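You operate a simulated robot arm through the tools that you are given. There is no shell and no other tool. Be economical: measure what you need, move in short steps, check, and stop when the job is done.

You run a simulated robot arm. Do the job below in one go: nothing can be reset, and whatever is moved stays where it is left.

Task
Key the card's order into the blue band keypad, then press Enter.
Fine: each key once, no other key; leave the other keypad alone.
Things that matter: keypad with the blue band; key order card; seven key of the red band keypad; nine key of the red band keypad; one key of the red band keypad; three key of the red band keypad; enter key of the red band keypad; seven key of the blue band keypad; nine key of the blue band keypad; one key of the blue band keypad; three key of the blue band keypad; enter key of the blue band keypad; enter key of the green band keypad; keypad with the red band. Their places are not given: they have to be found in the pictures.

Only the result counts: the job must be done as asked and must still hold three seconds after the hand-in. Knocking over, shifting, dropping, spilling or breaking anything else fails it.

Robot
A 7-joint arm with a two-finger parallel gripper, fixed in place. Base frame: the origin is at the foot of the arm, x ahead of it, y to its left, z up. Units: m, degrees, N and s.
With the tool pointing down near the work surface it reaches from about 0.34 to 0.78 m from the base axis. Its first joint turns from -166.0 to 166.0 degrees. Payload 3.91 kg.
Tool frame: the origin (TCP) lies between the finger pads and is the grasp point; the fingertips stand 0.03 m ahead of it; z points along the fingers, y is the line along which they close. Largest opening 0.11 m; finger width 0.02, thickness 0.01; the body of the gripper, 0.048 by 0.112 m, starts 0.055 m behind the TCP.
Orientation is that of the tool frame in the base frame, as a unit quaternion [w, x, y, z]. With the fingers straight down and closing along the base's y, the tool's x points along the base's -x, its y along +y and its z along -z.

Tools
- The arm moves only by the tool nudge_tool. Its argument "series" is a list of rows, each a list of 7 numbers: the shift along the base's x, y, z in mm, then the turn, a rotation vector about the base's x, y, z in degrees, then the closure in counts, from 0 (fully open) to 255 (shut). In form: [[x, y, z, wx, wy, wz, hand], ...]. A call has 1 to 10 rows; each row shifts and turns the commanded pose from where the row before left it. Each row takes 0.2 s and may step no farther than 0.05 m and 8.6 degrees from the row before; otherwise, or with a gripper value out of range, the whole call is refused. A pose out of reach is approached as far as the arm can. The call stops where the force on the tool passes 40 N (or 10 N more than at its start, if that is more) or the arm is blocked; 0.2 s more then pass. Each finger travels about 0.153 m/s and halts on what it meets, pressing with about 42 N; the grip force reading is that of the motor and also rises with nothing between the fingers. The clock runs only during rows and for 0.2 s after the last one: add rows that do not move to give the fingers time. The reply holds the time, the measured pose of the TCP, the force on the tool along the base axes, the opening and the grip force, in the units named above and with some noise.
- Cameras (640 x 400 px; columns grow to the right, rows downward): "scene" is fixed at [0.0513, 0.5064, 1.3365]; the picture's right is [-0.46, -0.89, 0.00], its down [-0.73, 0.38, -0.56] and it looks along [0.50, -0.26, -0.83] (base axes); focal length 214 px, centre (320, 200). "wrist" rides on the gripper at [0.077, 0.007, -0.114] in the tool frame; the picture's right is [-0.09, 1.00, 0.00], its down [-0.80, -0.07, -0.59] and it looks along [-0.59, -0.05, 0.80] (tool axes); focal length 270 px, centre (320, 200).
- camera(camera): a new picture of that camera. It takes no simulated time.
- raise_lower(by): slides the trunk up (or, below 0, down) by that many m; the arm rides with it, the base frame stays. It gives what a move gives, with no picture.
- pixel_to_xyz(camera, pixels): for up to 12 pixels [column, row] of the newest picture of that camera ("zoom" is the newest enlarged one), the place [x, y, z] in the base frame of the surface seen there, good to about 0.002 m, but the place of the scene camera against the robot may be out by one fixed shift of up to 0.012 m in any direction. It takes no simulated time.
- zoom(camera, box): a new picture of the part [left, top, right, bottom] of that camera's present view, enlarged. It takes no simulated time.
- finish_job(): hands the job in; it is judged then, once.

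Go step by step. Measure first, check grasps and placings, and put right what went wrong. The budget is 80 turns and 46 pictures, counting those below and the enlarged ones. Unless the task says otherwise, let go and move clear before handing in, and close with one line.

The tools are called by a JSON object that holds its "op" and its "data". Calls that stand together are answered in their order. nudge_tool: Moves the arm, as the interface text tells. Its arguments: {"type":"object","properties":{"series":{"type":"array","items":{"type":"array","items":{"type":"number"}}}},"required":["series"]} The other tools are called the same way: raise_lower (by) slides the trunk up or down; camera (camera) takes a picture; pixel_to_xyz (camera, pixels) gives the place of the surface under pixels of a picture; zoom (camera, box) takes an enlarged picture of a part of a camera's view; finish_job () hands the job in.

At the start:

```text
time: 0.0
position: [0.4293, 0.143, 1.1421]
orientation: [0.0, 0.0, 1.0, 0.001]
ft_force: [0.2, 0.2, -0.3]
gripper_width: 0.11
finger_force: 0.1
trunk travel left (down, up): [-0.525, 0.085]
```

scene: 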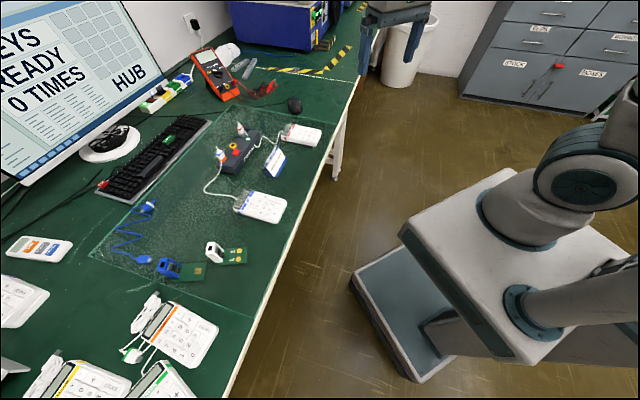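
wrist: 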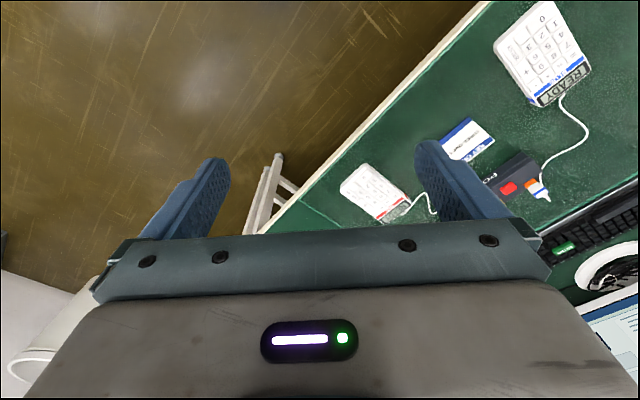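

The wrist view shows the blue-band keypad near (545,55), the red-band one near (375,195), and the card near (468,140). I'll zoom in on them and on the monitor.

{"op": "zoom", "data": {"camera": "wrist", "box": [480, 0, 608, 80]}}

{"op": "zoom", "data": {"camera": "scene", "box": [200, 110, 344, 230]}}

{"op": "zoom", "data": {"camera": "scene", "box": [0, 0, 200, 180]}}

{"op": "zoom", "data": {"camera": "wrist", "box": [420, 100, 516, 180]}}

```text
5.00 times, centred on (544, 40) of wrist
```

zoom: 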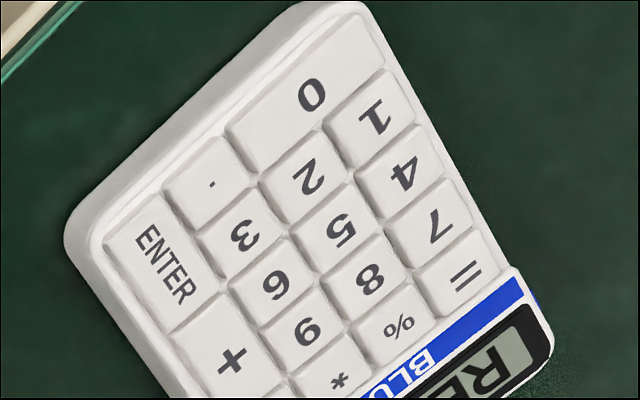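

```text
3.33 times, centred on (272, 170) of scene
```

zoom: 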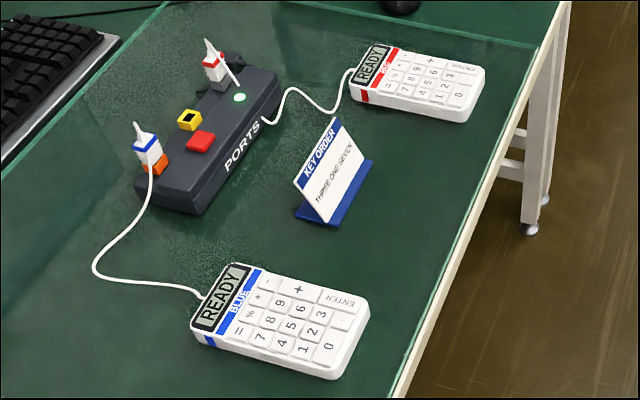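

```text
2.22 times, centred on (100, 90) of scene
```

zoom: 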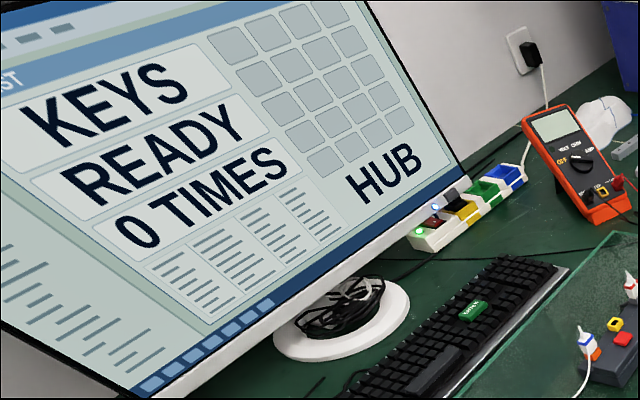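

```text
5.00 times, centred on (468, 140) of wrist
```

zoom: 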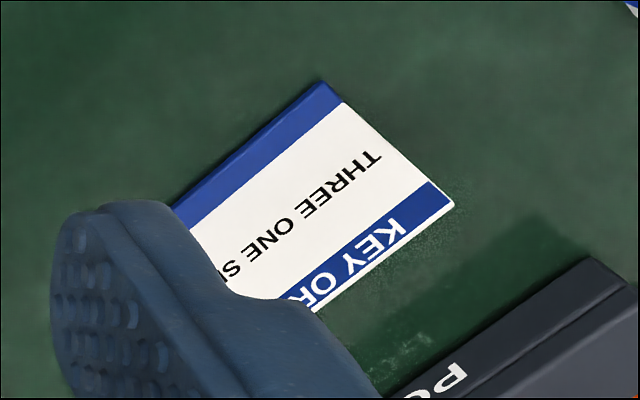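

The card reads "THREE ONE SEVEN", but I'll check it closer for a second line. I'll also zoom on the blue keypad and measure its keys.

{"op": "zoom", "data": {"camera": "scene", "box": [258, 142, 298, 182]}}

{"op": "zoom", "data": {"camera": "wrist", "box": [484, 0, 612, 110]}}

```text
10.00 times, centred on (278, 162) of scene
```

zoom: 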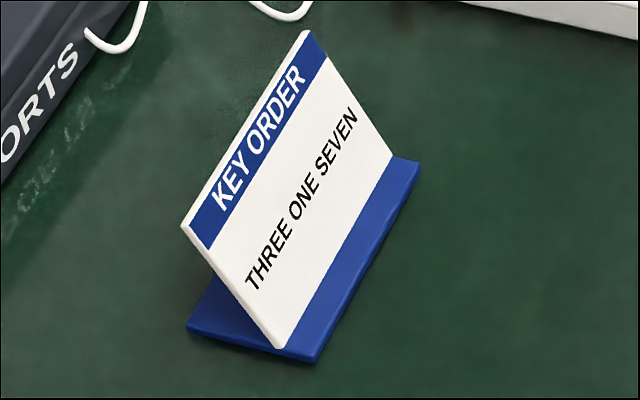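

```text
3.64 times, centred on (548, 55) of wrist
```

zoom: 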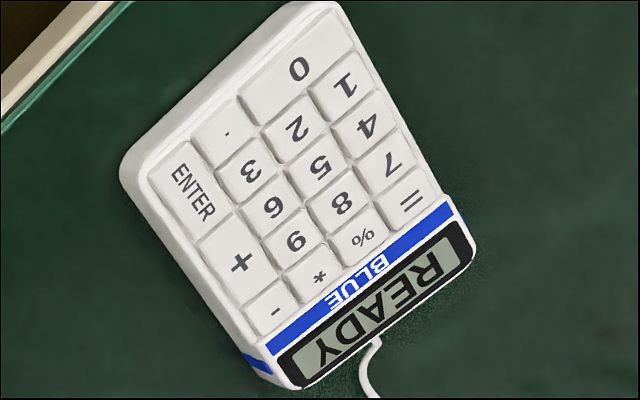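

The card has one line: three, one, seven. The keys are clear in the newest zoom, so I'll measure them there.

{"op": "pixel_to_xyz", "data": {"camera": "zoom", "pixels": [[247, 173], [346, 86], [388, 166], [190, 190], [300, 70], [240, 262], [296, 241], [321, 166], [372, 285], [290, 377], [60, 200], [415, 200]]}}

```text
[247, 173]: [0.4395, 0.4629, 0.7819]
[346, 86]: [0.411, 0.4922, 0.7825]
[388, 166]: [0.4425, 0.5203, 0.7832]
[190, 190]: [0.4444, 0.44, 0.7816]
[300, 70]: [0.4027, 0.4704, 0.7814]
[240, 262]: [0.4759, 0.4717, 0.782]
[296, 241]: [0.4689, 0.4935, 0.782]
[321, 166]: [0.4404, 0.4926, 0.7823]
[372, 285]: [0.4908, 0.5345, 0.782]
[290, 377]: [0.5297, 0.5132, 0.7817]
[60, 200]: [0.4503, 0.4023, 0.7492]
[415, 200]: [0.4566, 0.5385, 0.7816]
```

The four keys are at about 3 (0.4395,0.463), 1 (0.411,0.492), 7 (0.4425,0.520) and Enter (0.444,0.440), with tops near z=0.782. I'll shut the fingers and move above the keypad while staying high.

{"op": "nudge_tool", "data": {"series": [[0, 45, 0, 0, 0, 0, 255], [0, 45, 0, 0, 0, 0, 255], [0, 45, 0, 0, 0, 0, 255], [0, 45, 0, 0, 0, 0, 255], [0, 45, -30, 0, 0, 0, 255], [0, 45, -45, 0, 0, 0, 255], [5, 45, -45, 0, 0, 0, 255], [5, 5, -45, 0, 0, 0, 255], [0, 0, -45, 0, 0, 0, 255]]}}

{"op": "camera", "data": {"camera": "wrist"}}

```text
refused: row 5 steps farther than a row can; nothing moved
```

```text
37 pictures are left
```

wrist: 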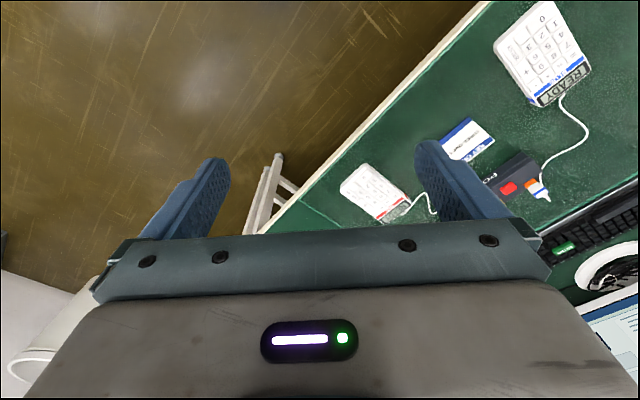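

The call was refused because row 5 was too long, and nothing moved. I'll resend it with shorter rows.

{"op": "nudge_tool", "data": {"series": [[0, 45, 0, 0, 0, 0, 255], [0, 45, 0, 0, 0, 0, 255], [0, 45, 0, 0, 0, 0, 255], [0, 45, 0, 0, 0, 0, 255], [0, 45, 0, 0, 0, 0, 255], [0, 45, 0, 0, 0, 0, 255], [5, 35, -30, 0, 0, 0, 255], [5, 15, -45, 0, 0, 0, 255], [0, 0, -49, 0, 0, 0, 255], [0, 0, -36, 0, 0, 0, 255]]}}

{"op": "camera", "data": {"camera": "wrist"}}

```text
time: 2.2
position: [0.4425, 0.4627, 0.98]
orientation: [0.001, 0.0, 1.0, 0.0]
ft_force: [-0.8, -0.1, -0.1]
gripper_width: 0.0
finger_force: 37.9
trunk travel left (down, up): [-0.525, 0.085]
```

```text
36 pictures are left
```

wrist: 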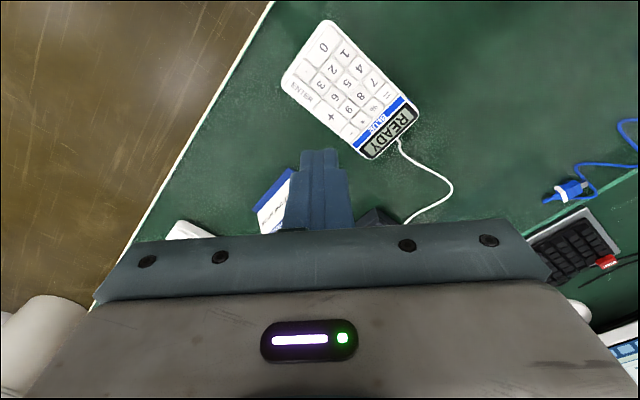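

The fingers are shut and the keypad is in view at about (345,85). I'll zoom in and remeasure from this closer pose.

{"op": "zoom", "data": {"camera": "wrist", "box": [270, 10, 430, 170]}}

```text
2.50 times, centred on (350, 90) of wrist
```

zoom: 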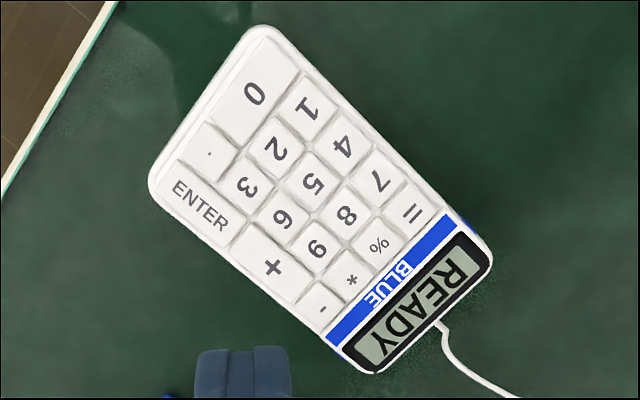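

The layout is clear, so I'll measure the key centres in this zoom.

{"op": "pixel_to_xyz", "data": {"camera": "zoom", "pixels": [[249, 184], [308, 105], [379, 180], [201, 203], [276, 145], [343, 143], [283, 218], [313, 181], [211, 150], [271, 264], [411, 214]]}}

{"op": "pixel_to_xyz", "data": {"camera": "wrist", "pixels": [[275, 195], [268, 215], [375, 218], [310, 155], [330, 155], [320, 170], [304, 152], [337, 152]]}}

```text
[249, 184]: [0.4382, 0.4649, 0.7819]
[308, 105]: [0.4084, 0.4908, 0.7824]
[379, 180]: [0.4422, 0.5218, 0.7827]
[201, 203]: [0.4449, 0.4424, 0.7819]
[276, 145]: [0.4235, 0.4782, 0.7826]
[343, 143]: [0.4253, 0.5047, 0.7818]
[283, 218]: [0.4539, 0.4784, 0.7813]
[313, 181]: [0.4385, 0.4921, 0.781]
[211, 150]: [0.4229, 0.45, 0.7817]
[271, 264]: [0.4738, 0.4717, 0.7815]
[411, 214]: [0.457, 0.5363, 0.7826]
```

```text
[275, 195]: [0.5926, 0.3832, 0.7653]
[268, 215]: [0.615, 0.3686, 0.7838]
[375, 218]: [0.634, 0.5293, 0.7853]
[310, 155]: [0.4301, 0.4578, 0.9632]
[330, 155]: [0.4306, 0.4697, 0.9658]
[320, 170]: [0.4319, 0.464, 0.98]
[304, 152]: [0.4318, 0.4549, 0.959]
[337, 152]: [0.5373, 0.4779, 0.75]
```

Averaging both measurements gives 3 (0.439,0.464), 1 (0.4095,0.4915), 7 (0.4423,0.521) and Enter (0.4447,0.4415), with tops at 0.782. I'll tilt the tool so one finger corner leads, which keeps the contact small, and come down to about 30 mm above key 3.

{"op": "nudge_tool", "data": {"series": [[0, 0, -20, 7, -5, 0, 255], [0, 0, -30, 7, -5, 0, 255], [0, 0, -30, 7, -5, 0, 255], [0, 0, -30, 0, 0, 0, 255], [0, 0, -25, 0, 0, 0, 255], [0, 0, 0, 0, 0, 0, 255], [0, 0, 0, 0, 0, 0, 255]]}}

{"op": "camera", "data": {"camera": "wrist"}}

{"op": "camera", "data": {"camera": "scene"}}

```text
time: 3.8
position: [0.4384, 0.461, 0.8458]
orientation: [0.131, 0.0, 0.975, 0.182]
ft_force: [-0.5, -0.1, -0.3]
gripper_width: 0.0
finger_force: 37.6
trunk travel left (down, up): [-0.525, 0.085]
```

```text
34 pictures are left
```

wrist: 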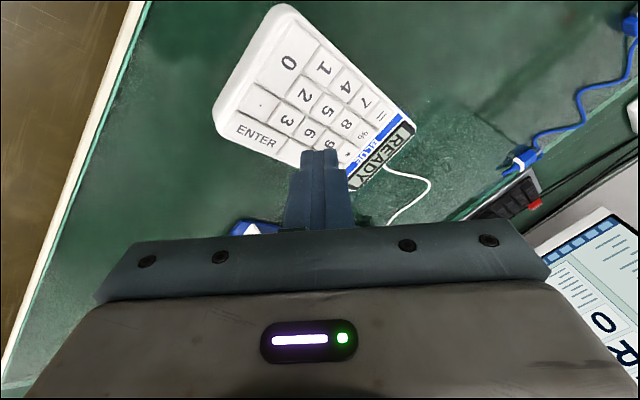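

```text
33 pictures are left
```

scene: 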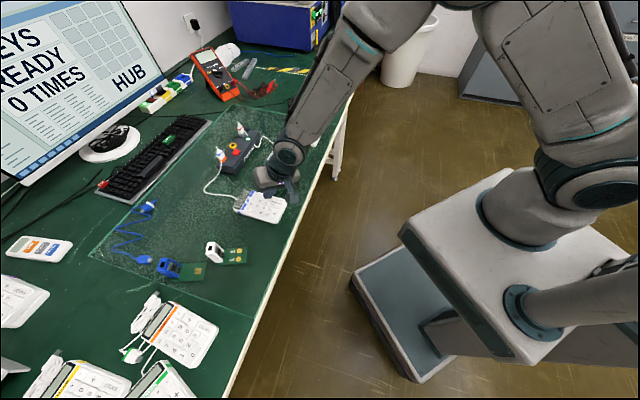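

The TCP is at (0.4384,0.461,0.846), right at the planned spot. I'll zoom in to check the corner against the keys.

{"op": "zoom", "data": {"camera": "wrist", "box": [220, 60, 420, 185]}}

{"op": "zoom", "data": {"camera": "scene", "box": [225, 150, 305, 230]}}

```text
3.20 times, centred on (320, 122) of wrist
```

zoom: 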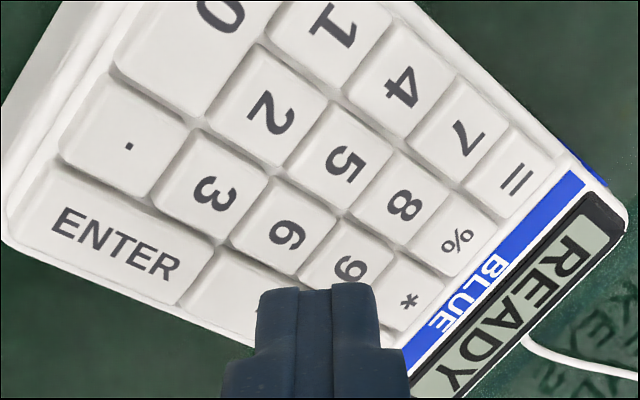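

```text
5.00 times, centred on (265, 190) of scene
```

zoom: 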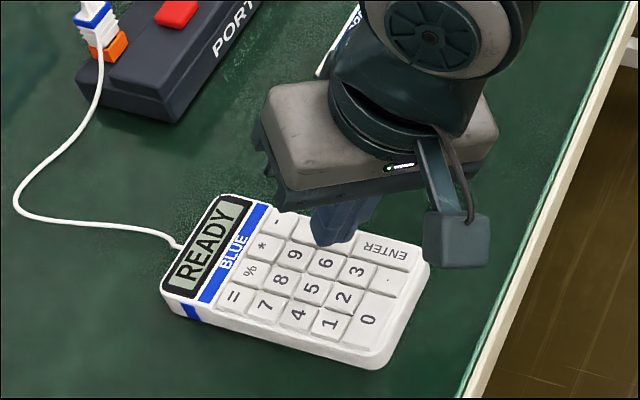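

The tip corner shows at about (258,294) in a wrist zoom. I'll retake that zoom and measure both the tip and the key tops.

{"op": "zoom", "data": {"camera": "wrist", "box": [220, 60, 420, 185]}}

{"op": "pixel_to_xyz", "data": {"camera": "zoom", "pixels": [[263, 296], [263, 306], [290, 294], [345, 290], [370, 290], [260, 340], [210, 192], [336, 42], [460, 135], [115, 240], [285, 230], [405, 88]]}}

```text
3.20 times, centred on (320, 122) of wrist
```

zoom: 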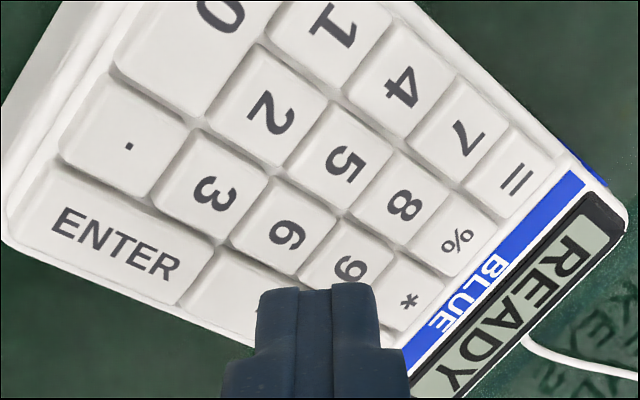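

```text
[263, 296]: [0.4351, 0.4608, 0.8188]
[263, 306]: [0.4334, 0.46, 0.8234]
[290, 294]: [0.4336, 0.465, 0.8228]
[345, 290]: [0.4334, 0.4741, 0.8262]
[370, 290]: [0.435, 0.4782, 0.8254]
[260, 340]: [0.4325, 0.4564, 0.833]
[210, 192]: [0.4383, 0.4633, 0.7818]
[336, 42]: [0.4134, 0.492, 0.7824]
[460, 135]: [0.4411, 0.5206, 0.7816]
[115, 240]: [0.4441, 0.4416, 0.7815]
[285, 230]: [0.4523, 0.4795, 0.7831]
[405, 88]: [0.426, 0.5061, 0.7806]
```

The lowest corner is at about (0.436,0.462,0.815), over key 3 whose centre is (0.4385,0.464). I'll shift +1 mm in x and y and come down to just above the key.

{"op": "nudge_tool", "data": {"series": [[1, 1, -12, 0, 0, 0, 255], [0, 0, -10, 0, 0, 0, 255], [0, 0, -5, 0, 0, 0, 255], [0, 0, 0, 0, 0, 0, 255]]}}

{"op": "zoom", "data": {"camera": "wrist", "box": [220, 60, 420, 185]}}

```text
time: 4.8
position: [0.4416, 0.4615, 0.8196]
orientation: [0.13, 0.0, 0.975, 0.182]
ft_force: [0.6, -0.5, -0.4]
gripper_width: 0.0001
finger_force: 37.3
trunk travel left (down, up): [-0.525, 0.085]
```

```text
3.20 times, centred on (320, 122) of wrist
```

zoom: 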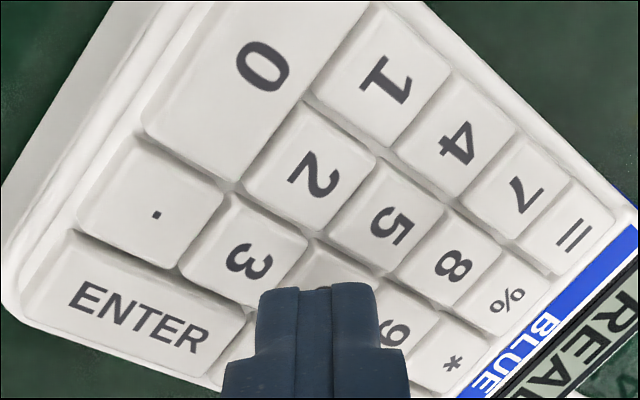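

The tip is about 5 mm above the keys, and at (258,293) it sits near the lower corner of key 3. I'll measure the tip and the nearby keys in this zoom.

{"op": "pixel_to_xyz", "data": {"camera": "zoom", "pixels": [[261, 293], [265, 297], [280, 291], [246, 260], [240, 195], [308, 250], [182, 265], [250, 306], [255, 312]]}}

```text
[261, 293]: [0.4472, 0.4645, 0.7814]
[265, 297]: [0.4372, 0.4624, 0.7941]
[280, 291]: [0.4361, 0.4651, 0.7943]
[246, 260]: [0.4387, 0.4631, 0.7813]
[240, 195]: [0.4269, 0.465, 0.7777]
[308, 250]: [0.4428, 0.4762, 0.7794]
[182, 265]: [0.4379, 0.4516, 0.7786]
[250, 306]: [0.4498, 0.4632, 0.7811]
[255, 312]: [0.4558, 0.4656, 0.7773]
```

The tip is at about (0.437,0.462), well inside key 3, whose corners run x 0.427–0.454 and y 0.452–0.476. I'll press down gradually and watch the force.

{"op": "nudge_tool", "data": {"series": [[0, 0, -3, 0, 0, 0, 255], [0, 0, -1.5, 0, 0, 0, 255], [0, 0, -1, 0, 0, 0, 255], [0, 0, 0, 0, 0, 0, 255]]}}

{"op": "camera", "data": {"camera": "wrist"}}

```text
time: 5.8
position: [0.4412, 0.4629, 0.8141]
orientation: [0.13, 0.0, 0.975, 0.182]
ft_force: [0.0, -1.1, 0.4]
gripper_width: 0.0
finger_force: 37.4
trunk travel left (down, up): [-0.525, 0.085]
```

```text
28 pictures are left
```

wrist: 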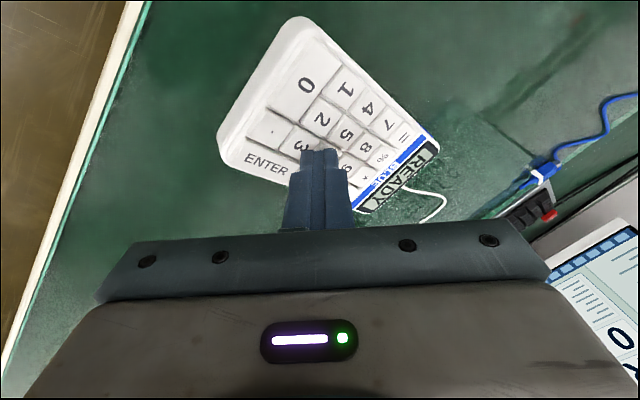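

No contact force has appeared yet and the display still reads READY. I'll keep pressing in 1 mm steps.

{"op": "nudge_tool", "data": {"series": [[0, 0, -1, 0, 0, 0, 255], [0, 0, -1, 0, 0, 0, 255], [0, 0, 0, 0, 0, 0, 255]]}}

{"op": "zoom", "data": {"camera": "wrist", "box": [230, 60, 450, 215]}}

```text
time: 6.6
position: [0.4417, 0.4613, 0.8114]
orientation: [0.13, 0.0, 0.975, 0.182]
ft_force: [-0.7, -0.1, 1.2]
gripper_width: 0.0002
finger_force: 37.7
trunk travel left (down, up): [-0.525, 0.085]
```

```text
2.58 times, centred on (340, 138) of wrist
```

zoom: 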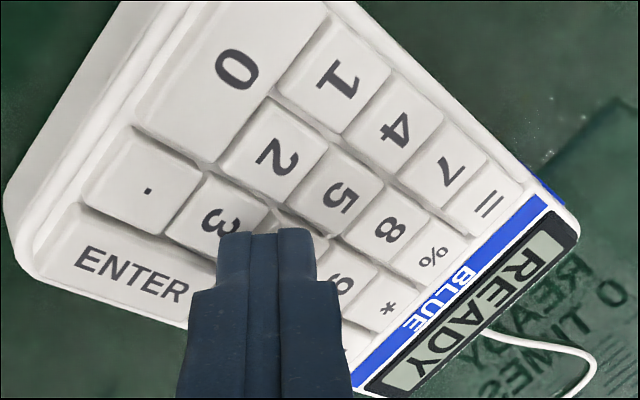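

Force is about 1 N, so the tip may just be touching. The tip is near the centre of key 3 but the finger body spreads toward +x and +y. I'll lift 3 mm, shift (-2,-1.5) mm for margin and press again.

{"op": "nudge_tool", "data": {"series": [[0, 0, 3, 0, 0, 0, 255], [-2, -1.5, 0, 0, 0, 0, 255], [0, 0, -3, 0, 0, 0, 255], [0, 0, -0.7, 0, 0, 0, 255], [0, 0, 0, 0, 0, 0, 255]]}}

{"op": "zoom", "data": {"camera": "wrist", "box": [230, 60, 450, 215]}}

```text
time: 7.8
position: [0.4394, 0.4617, 0.8115]
orientation: [0.131, 0.0, 0.975, 0.181]
ft_force: [0.8, 1.5, 1.2]
gripper_width: 0.0
finger_force: 37.7
trunk travel left (down, up): [-0.525, 0.085]
```

```text
2.58 times, centred on (340, 138) of wrist
```

zoom: 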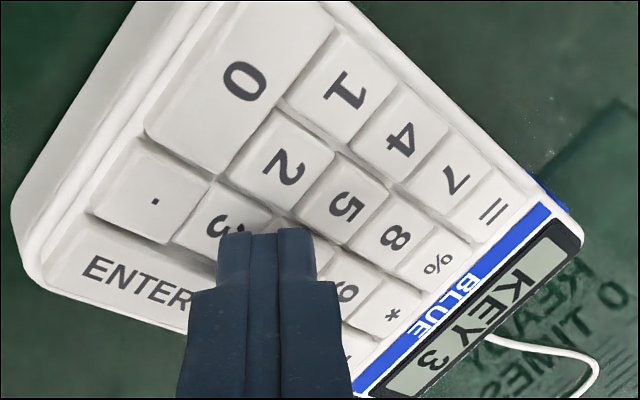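

The display reads "KEY 3", so it registered. I'll lift 15 mm, move over key 1 with a shift of about (-27.3,+28.4) mm, come down 10 mm and check.

{"op": "nudge_tool", "data": {"series": [[0, 0, 8, 0, 0, 0, 255], [0, 0, 7, 0, 0, 0, 255], [-27.3, 28.4, 0, 0, 0, 0, 255], [0, 0, -9, 0, 0, 0, 255], [0, 0, 0, 0, 0, 0, 255]]}}

{"op": "zoom", "data": {"camera": "wrist", "box": [230, 60, 450, 215]}}

```text
time: 9.0
position: [0.4144, 0.4913, 0.8176]
orientation: [0.129, 0.0, 0.975, 0.182]
ft_force: [-0.2, -0.7, 0.5]
gripper_width: 0.0002
finger_force: 37.3
trunk travel left (down, up): [-0.525, 0.085]
```

```text
2.58 times, centred on (340, 138) of wrist
```

zoom: 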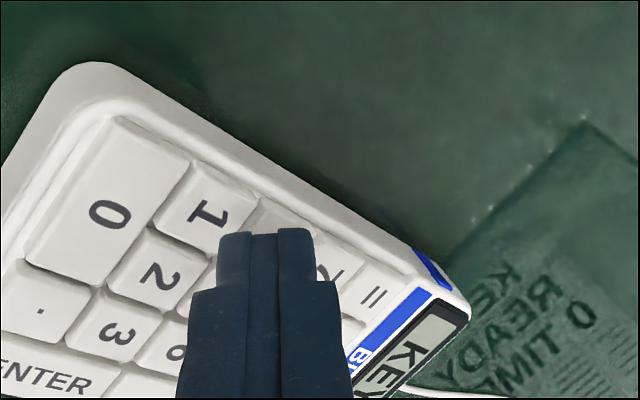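

The display holds "KEY 3" and the tip is hovering near the lower corner of key 1. I'll measure them.

{"op": "pixel_to_xyz", "data": {"camera": "zoom", "pixels": [[224, 242], [222, 238], [225, 236], [195, 165], [254, 205], [155, 222], [209, 258], [207, 212], [109, 335], [98, 290], [300, 218]]}}

```text
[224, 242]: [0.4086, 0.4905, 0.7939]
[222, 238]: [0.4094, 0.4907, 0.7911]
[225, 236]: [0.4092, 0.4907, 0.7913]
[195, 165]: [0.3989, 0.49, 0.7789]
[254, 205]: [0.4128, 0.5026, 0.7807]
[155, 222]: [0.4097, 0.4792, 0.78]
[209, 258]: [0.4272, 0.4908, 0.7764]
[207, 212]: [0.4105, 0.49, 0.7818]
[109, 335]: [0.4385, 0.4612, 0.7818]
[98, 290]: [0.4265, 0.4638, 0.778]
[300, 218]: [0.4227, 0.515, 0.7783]
```

The tip at (0.4094,0.4907) is about on key 1's centre at (0.411,0.4905). I'll shift -1 mm in y and press to the same depth as before.

{"op": "nudge_tool", "data": {"series": [[0, -1, -3, 0, 0, 0, 255], [0, 0, -2, 0, 0, 0, 255], [0, 0, -1, 0, 0, 0, 255], [0, 0, 0, 0, 0, 0, 255]]}}

{"op": "zoom", "data": {"camera": "wrist", "box": [230, 60, 450, 215]}}

```text
time: 10.0
position: [0.4127, 0.4893, 0.8135]
orientation: [0.13, 0.001, 0.975, 0.181]
ft_force: [0.0, 0.3, 0.0]
gripper_width: 0.0002
finger_force: 37.1
trunk travel left (down, up): [-0.525, 0.085]
```

```text
2.58 times, centred on (340, 138) of wrist
```

zoom: 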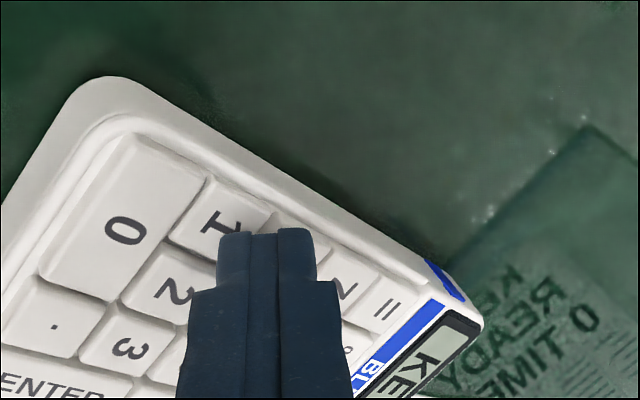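

There is no force yet at z=0.8135, so I'll press 1.5 mm further. The digit is out of the wrist view, so I'll check the display in the scene camera.

{"op": "nudge_tool", "data": {"series": [[0, 0, -1, 0, 0, 0, 255], [0, 0, -0.5, 0, 0, 0, 255], [0, 0, 0, 0, 0, 0, 255]]}}

{"op": "zoom", "data": {"camera": "scene", "box": [225, 160, 305, 230]}}

```text
time: 10.8
position: [0.4124, 0.489, 0.81]
orientation: [0.129, 0.0, 0.975, 0.182]
ft_force: [-0.6, -0.7, 0.9]
gripper_width: 0.0
finger_force: 37.9
trunk travel left (down, up): [-0.525, 0.085]
```

```text
5.71 times, centred on (265, 195) of scene
```

zoom: 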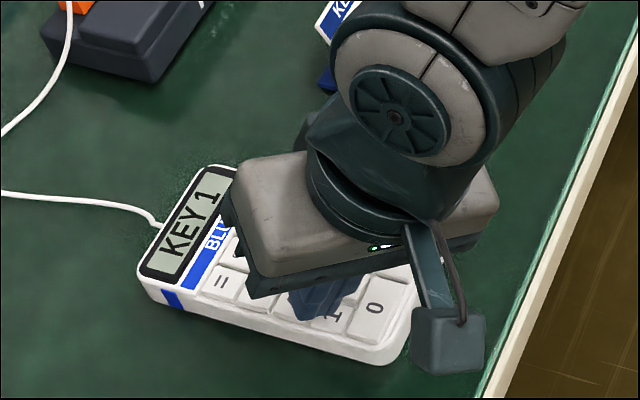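

"KEY 1" registered. Next I'll lift, shift (+31,+29.5) mm to key 7 and hover.

{"op": "nudge_tool", "data": {"series": [[0, 0, 8, 0, 0, 0, 255], [0, 0, 8, 0, 0, 0, 255], [31, 29.5, 0, 0, 0, 0, 255], [0, 0, -8, 0, 0, 0, 255], [0, 0, 0, 0, 0, 0, 255]]}}

{"op": "zoom", "data": {"camera": "wrist", "box": [230, 60, 450, 215]}}

```text
time: 12.0
position: [0.4429, 0.5181, 0.8183]
orientation: [0.13, 0.0, 0.975, 0.182]
ft_force: [0.2, -0.4, 0.6]
gripper_width: 0.0001
finger_force: 38.2
trunk travel left (down, up): [-0.525, 0.085]
```

```text
2.58 times, centred on (340, 138) of wrist
```

zoom: 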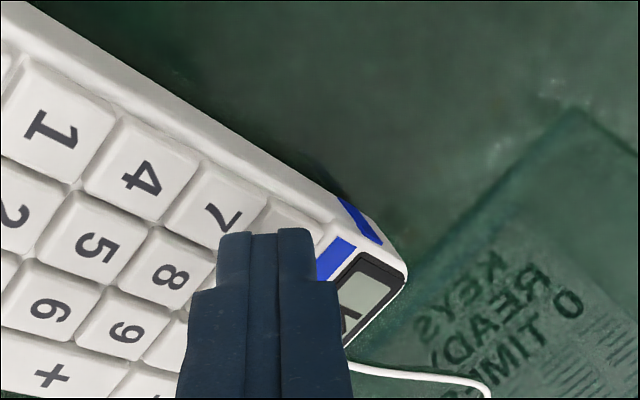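

{"op": "pixel_to_xyz", "data": {"camera": "zoom", "pixels": [[222, 238], [225, 240], [202, 162], [264, 200], [164, 224], [219, 215], [145, 175], [170, 275], [218, 245]]}}

```text
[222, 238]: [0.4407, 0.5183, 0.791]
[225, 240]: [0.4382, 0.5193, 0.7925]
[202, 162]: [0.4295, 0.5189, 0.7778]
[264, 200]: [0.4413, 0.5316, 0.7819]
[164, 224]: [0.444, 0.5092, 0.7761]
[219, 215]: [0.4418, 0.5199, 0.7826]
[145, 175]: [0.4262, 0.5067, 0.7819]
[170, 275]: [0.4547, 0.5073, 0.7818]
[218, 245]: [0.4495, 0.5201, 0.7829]
```

The tip at about (0.4395,0.519) is well inside key 7, whose centre is about (0.4425,0.520). I'll press to the same depth as before.

{"op": "nudge_tool", "data": {"series": [[0, 0, -4, 0, 0, 0, 255], [0, 0, -2, 0, 0, 0, 255], [0, 0, -1, 0, 0, 0, 255], [0, 0, -1, 0, 0, 0, 255], [0, 0, 0, 0, 0, 0, 255]]}}

{"op": "zoom", "data": {"camera": "scene", "box": [225, 160, 305, 230]}}

```text
time: 13.2
position: [0.4427, 0.5182, 0.8096]
orientation: [0.13, 0.0, 0.975, 0.183]
ft_force: [0.5, 0.7, 6.8]
gripper_width: 0.0
finger_force: 37.0
trunk travel left (down, up): [-0.525, 0.085]
```

```text
5.71 times, centred on (265, 195) of scene
```

zoom: 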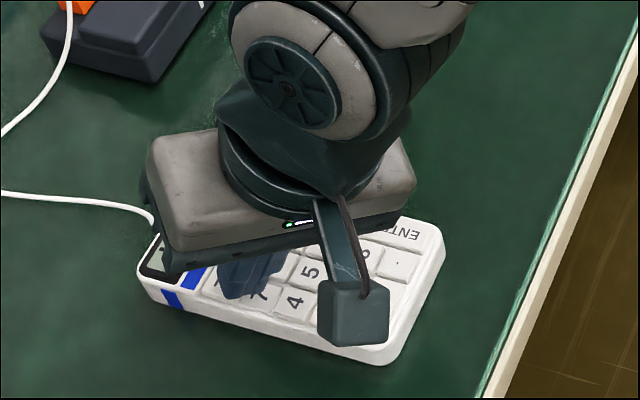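

The force reached 6.8 N, so the key bottomed out, but the display is hidden. I'll lift, move (+2.5,-78) mm above Enter and read the display.

{"op": "nudge_tool", "data": {"series": [[0, 0, 8, 0, 0, 0, 255], [0, 0, 10, 0, 0, 0, 255], [1, -39, 0, 0, 0, 0, 255], [1.5, -39, 0, 0, 0, 0, 255], [0, 0, -9, 0, 0, 0, 255], [0, 0, 0, 0, 0, 0, 255]]}}

{"op": "camera", "data": {"camera": "scene"}}

{"op": "zoom", "data": {"camera": "wrist", "box": [230, 60, 450, 215]}}

```text
time: 14.6
position: [0.4458, 0.4415, 0.8187]
orientation: [0.13, 0.0, 0.975, 0.182]
ft_force: [-0.9, 0.9, 0.5]
gripper_width: 0.0
finger_force: 37.7
trunk travel left (down, up): [-0.525, 0.085]
```

```text
20 pictures are left
```

scene: 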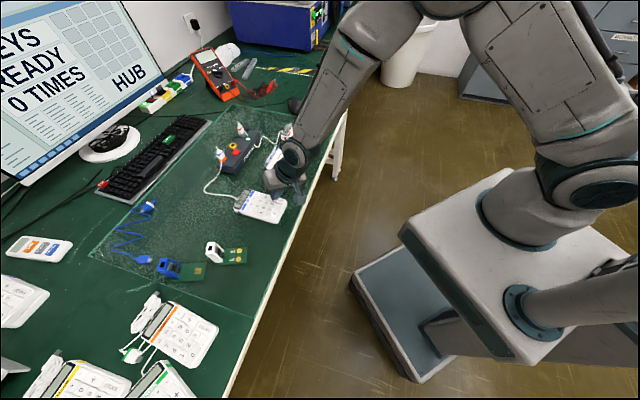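

```text
2.58 times, centred on (340, 138) of wrist
```

zoom: 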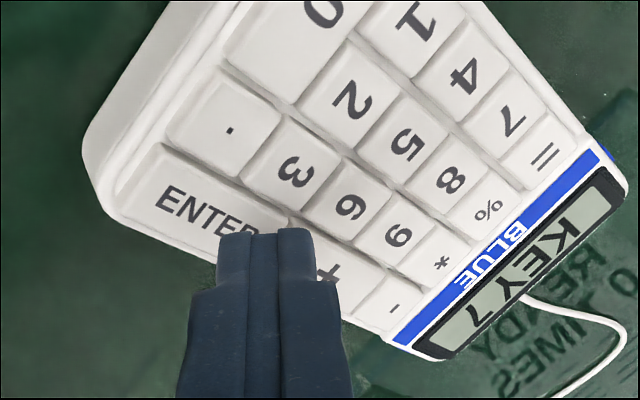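

"KEY 7" registered. The tip is hovering over Enter near (220,240), so I'll measure it against the Enter key edges.

{"op": "pixel_to_xyz", "data": {"camera": "zoom", "pixels": [[222, 238], [225, 241], [160, 143], [290, 218], [118, 197], [205, 215], [210, 250], [245, 180], [329, 272]]}}

```text
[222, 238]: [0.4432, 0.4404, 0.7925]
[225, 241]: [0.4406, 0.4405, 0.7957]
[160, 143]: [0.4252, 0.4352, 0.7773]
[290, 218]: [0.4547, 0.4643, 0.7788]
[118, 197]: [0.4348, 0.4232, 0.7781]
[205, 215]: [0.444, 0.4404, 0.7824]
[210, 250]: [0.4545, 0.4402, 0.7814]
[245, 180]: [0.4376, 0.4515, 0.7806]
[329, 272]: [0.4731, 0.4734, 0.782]
```

The tip at (0.4425,0.4404) sits on Enter, whose centre is about (0.4448,0.4438). I'll press it now.

{"op": "nudge_tool", "data": {"series": [[0, 0, -4, 0, 0, 0, 255], [0, 0, -3, 0, 0, 0, 255], [0, 0, -1, 0, 0, 0, 255], [0, 0, -1, 0, 0, 0, 255], [0, 0, 0, 0, 0, 0, 255]]}}

{"op": "zoom", "data": {"camera": "wrist", "box": [230, 60, 450, 215]}}

```text
time: 15.8
position: [0.4459, 0.4395, 0.81]
orientation: [0.13, 0.0, 0.975, 0.182]
ft_force: [-1.9, -0.6, 5.7]
gripper_width: 0.0
finger_force: 37.9
trunk travel left (down, up): [-0.525, 0.085]
```

```text
2.58 times, centred on (340, 138) of wrist
```

zoom: 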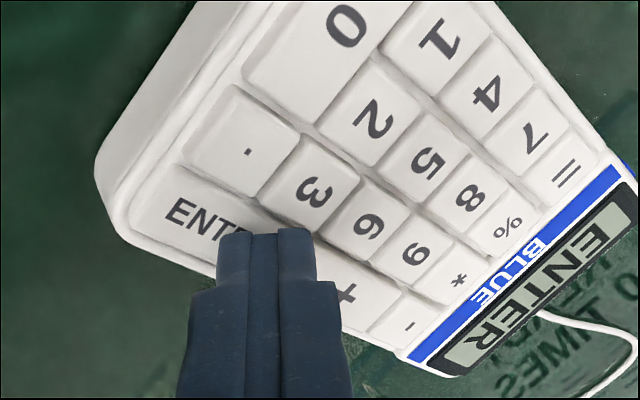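

The display reads "ENTER". I'll retreat upward and check the final state.

{"op": "nudge_tool", "data": {"series": [[0, 0, 8, 0, 0, 0, 255], [0, 0, 30, 0, 0, 0, 255], [0, 0, 45, 0, 0, 0, 255], [0, 0, 45, 0, 0, 0, 255], [0, 0, 0, 0, 0, 0, 255]]}}

{"op": "camera", "data": {"camera": "scene"}}

{"op": "camera", "data": {"camera": "wrist"}}

```text
time: 17.0
position: [0.4442, 0.4397, 0.9392]
orientation: [0.13, 0.0, 0.975, 0.181]
ft_force: [0.4, -1.3, -1.1]
gripper_width: 0.0
finger_force: 37.8
trunk travel left (down, up): [-0.525, 0.085]
```

```text
17 pictures are left
```

scene: 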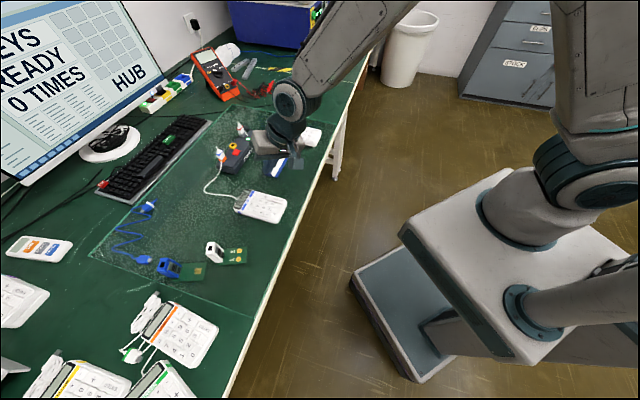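

```text
16 pictures are left
```

wrist: 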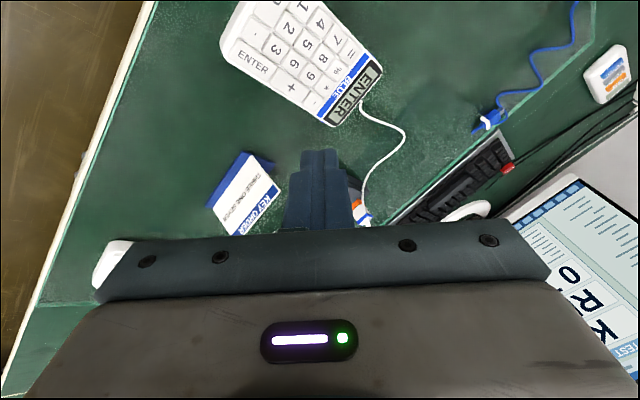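

The keypad shows ENTER and nothing has shifted. The monitor still seems to show "KEYS READY / 0 TIMES", so I'll zoom in on it and on the hub before handing in.

{"op": "zoom", "data": {"camera": "scene", "box": [0, 0, 160, 130]}}

{"op": "zoom", "data": {"camera": "scene", "box": [205, 115, 325, 225]}}

```text
3.08 times, centred on (80, 65) of scene
```

zoom: 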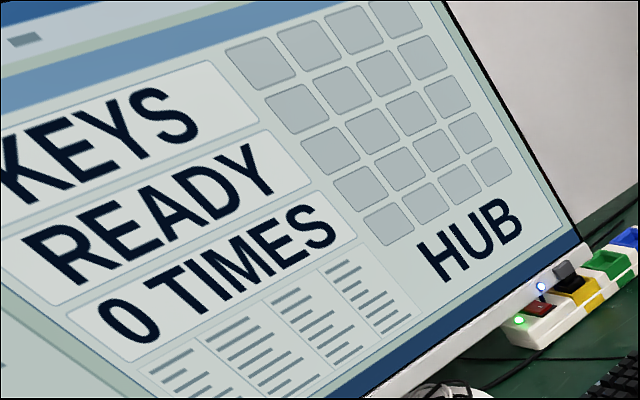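

```text
3.64 times, centred on (265, 170) of scene
```

zoom: 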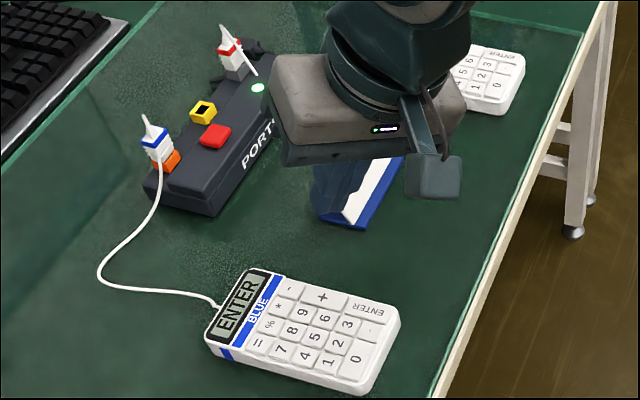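

3, 1, 7 and Enter each showed on the blue-band keypad except that 7 was read after lifting, and each was pressed once. The monitor's "0 TIMES" hasn't changed, but the task only asks for these keys, so I won't touch anything else. The arm is clear, so I'm handing in.

{"op": "finish_job", "data": {}}

```text
The job is handed in.
```

I keyed 3, 1 and 7 and then Enter on the blue-band keypad; its display confirmed each press, and I didn't touch the red-band keypad, though the monitor still read "KEYS READY / 0 TIMES" afterwards.
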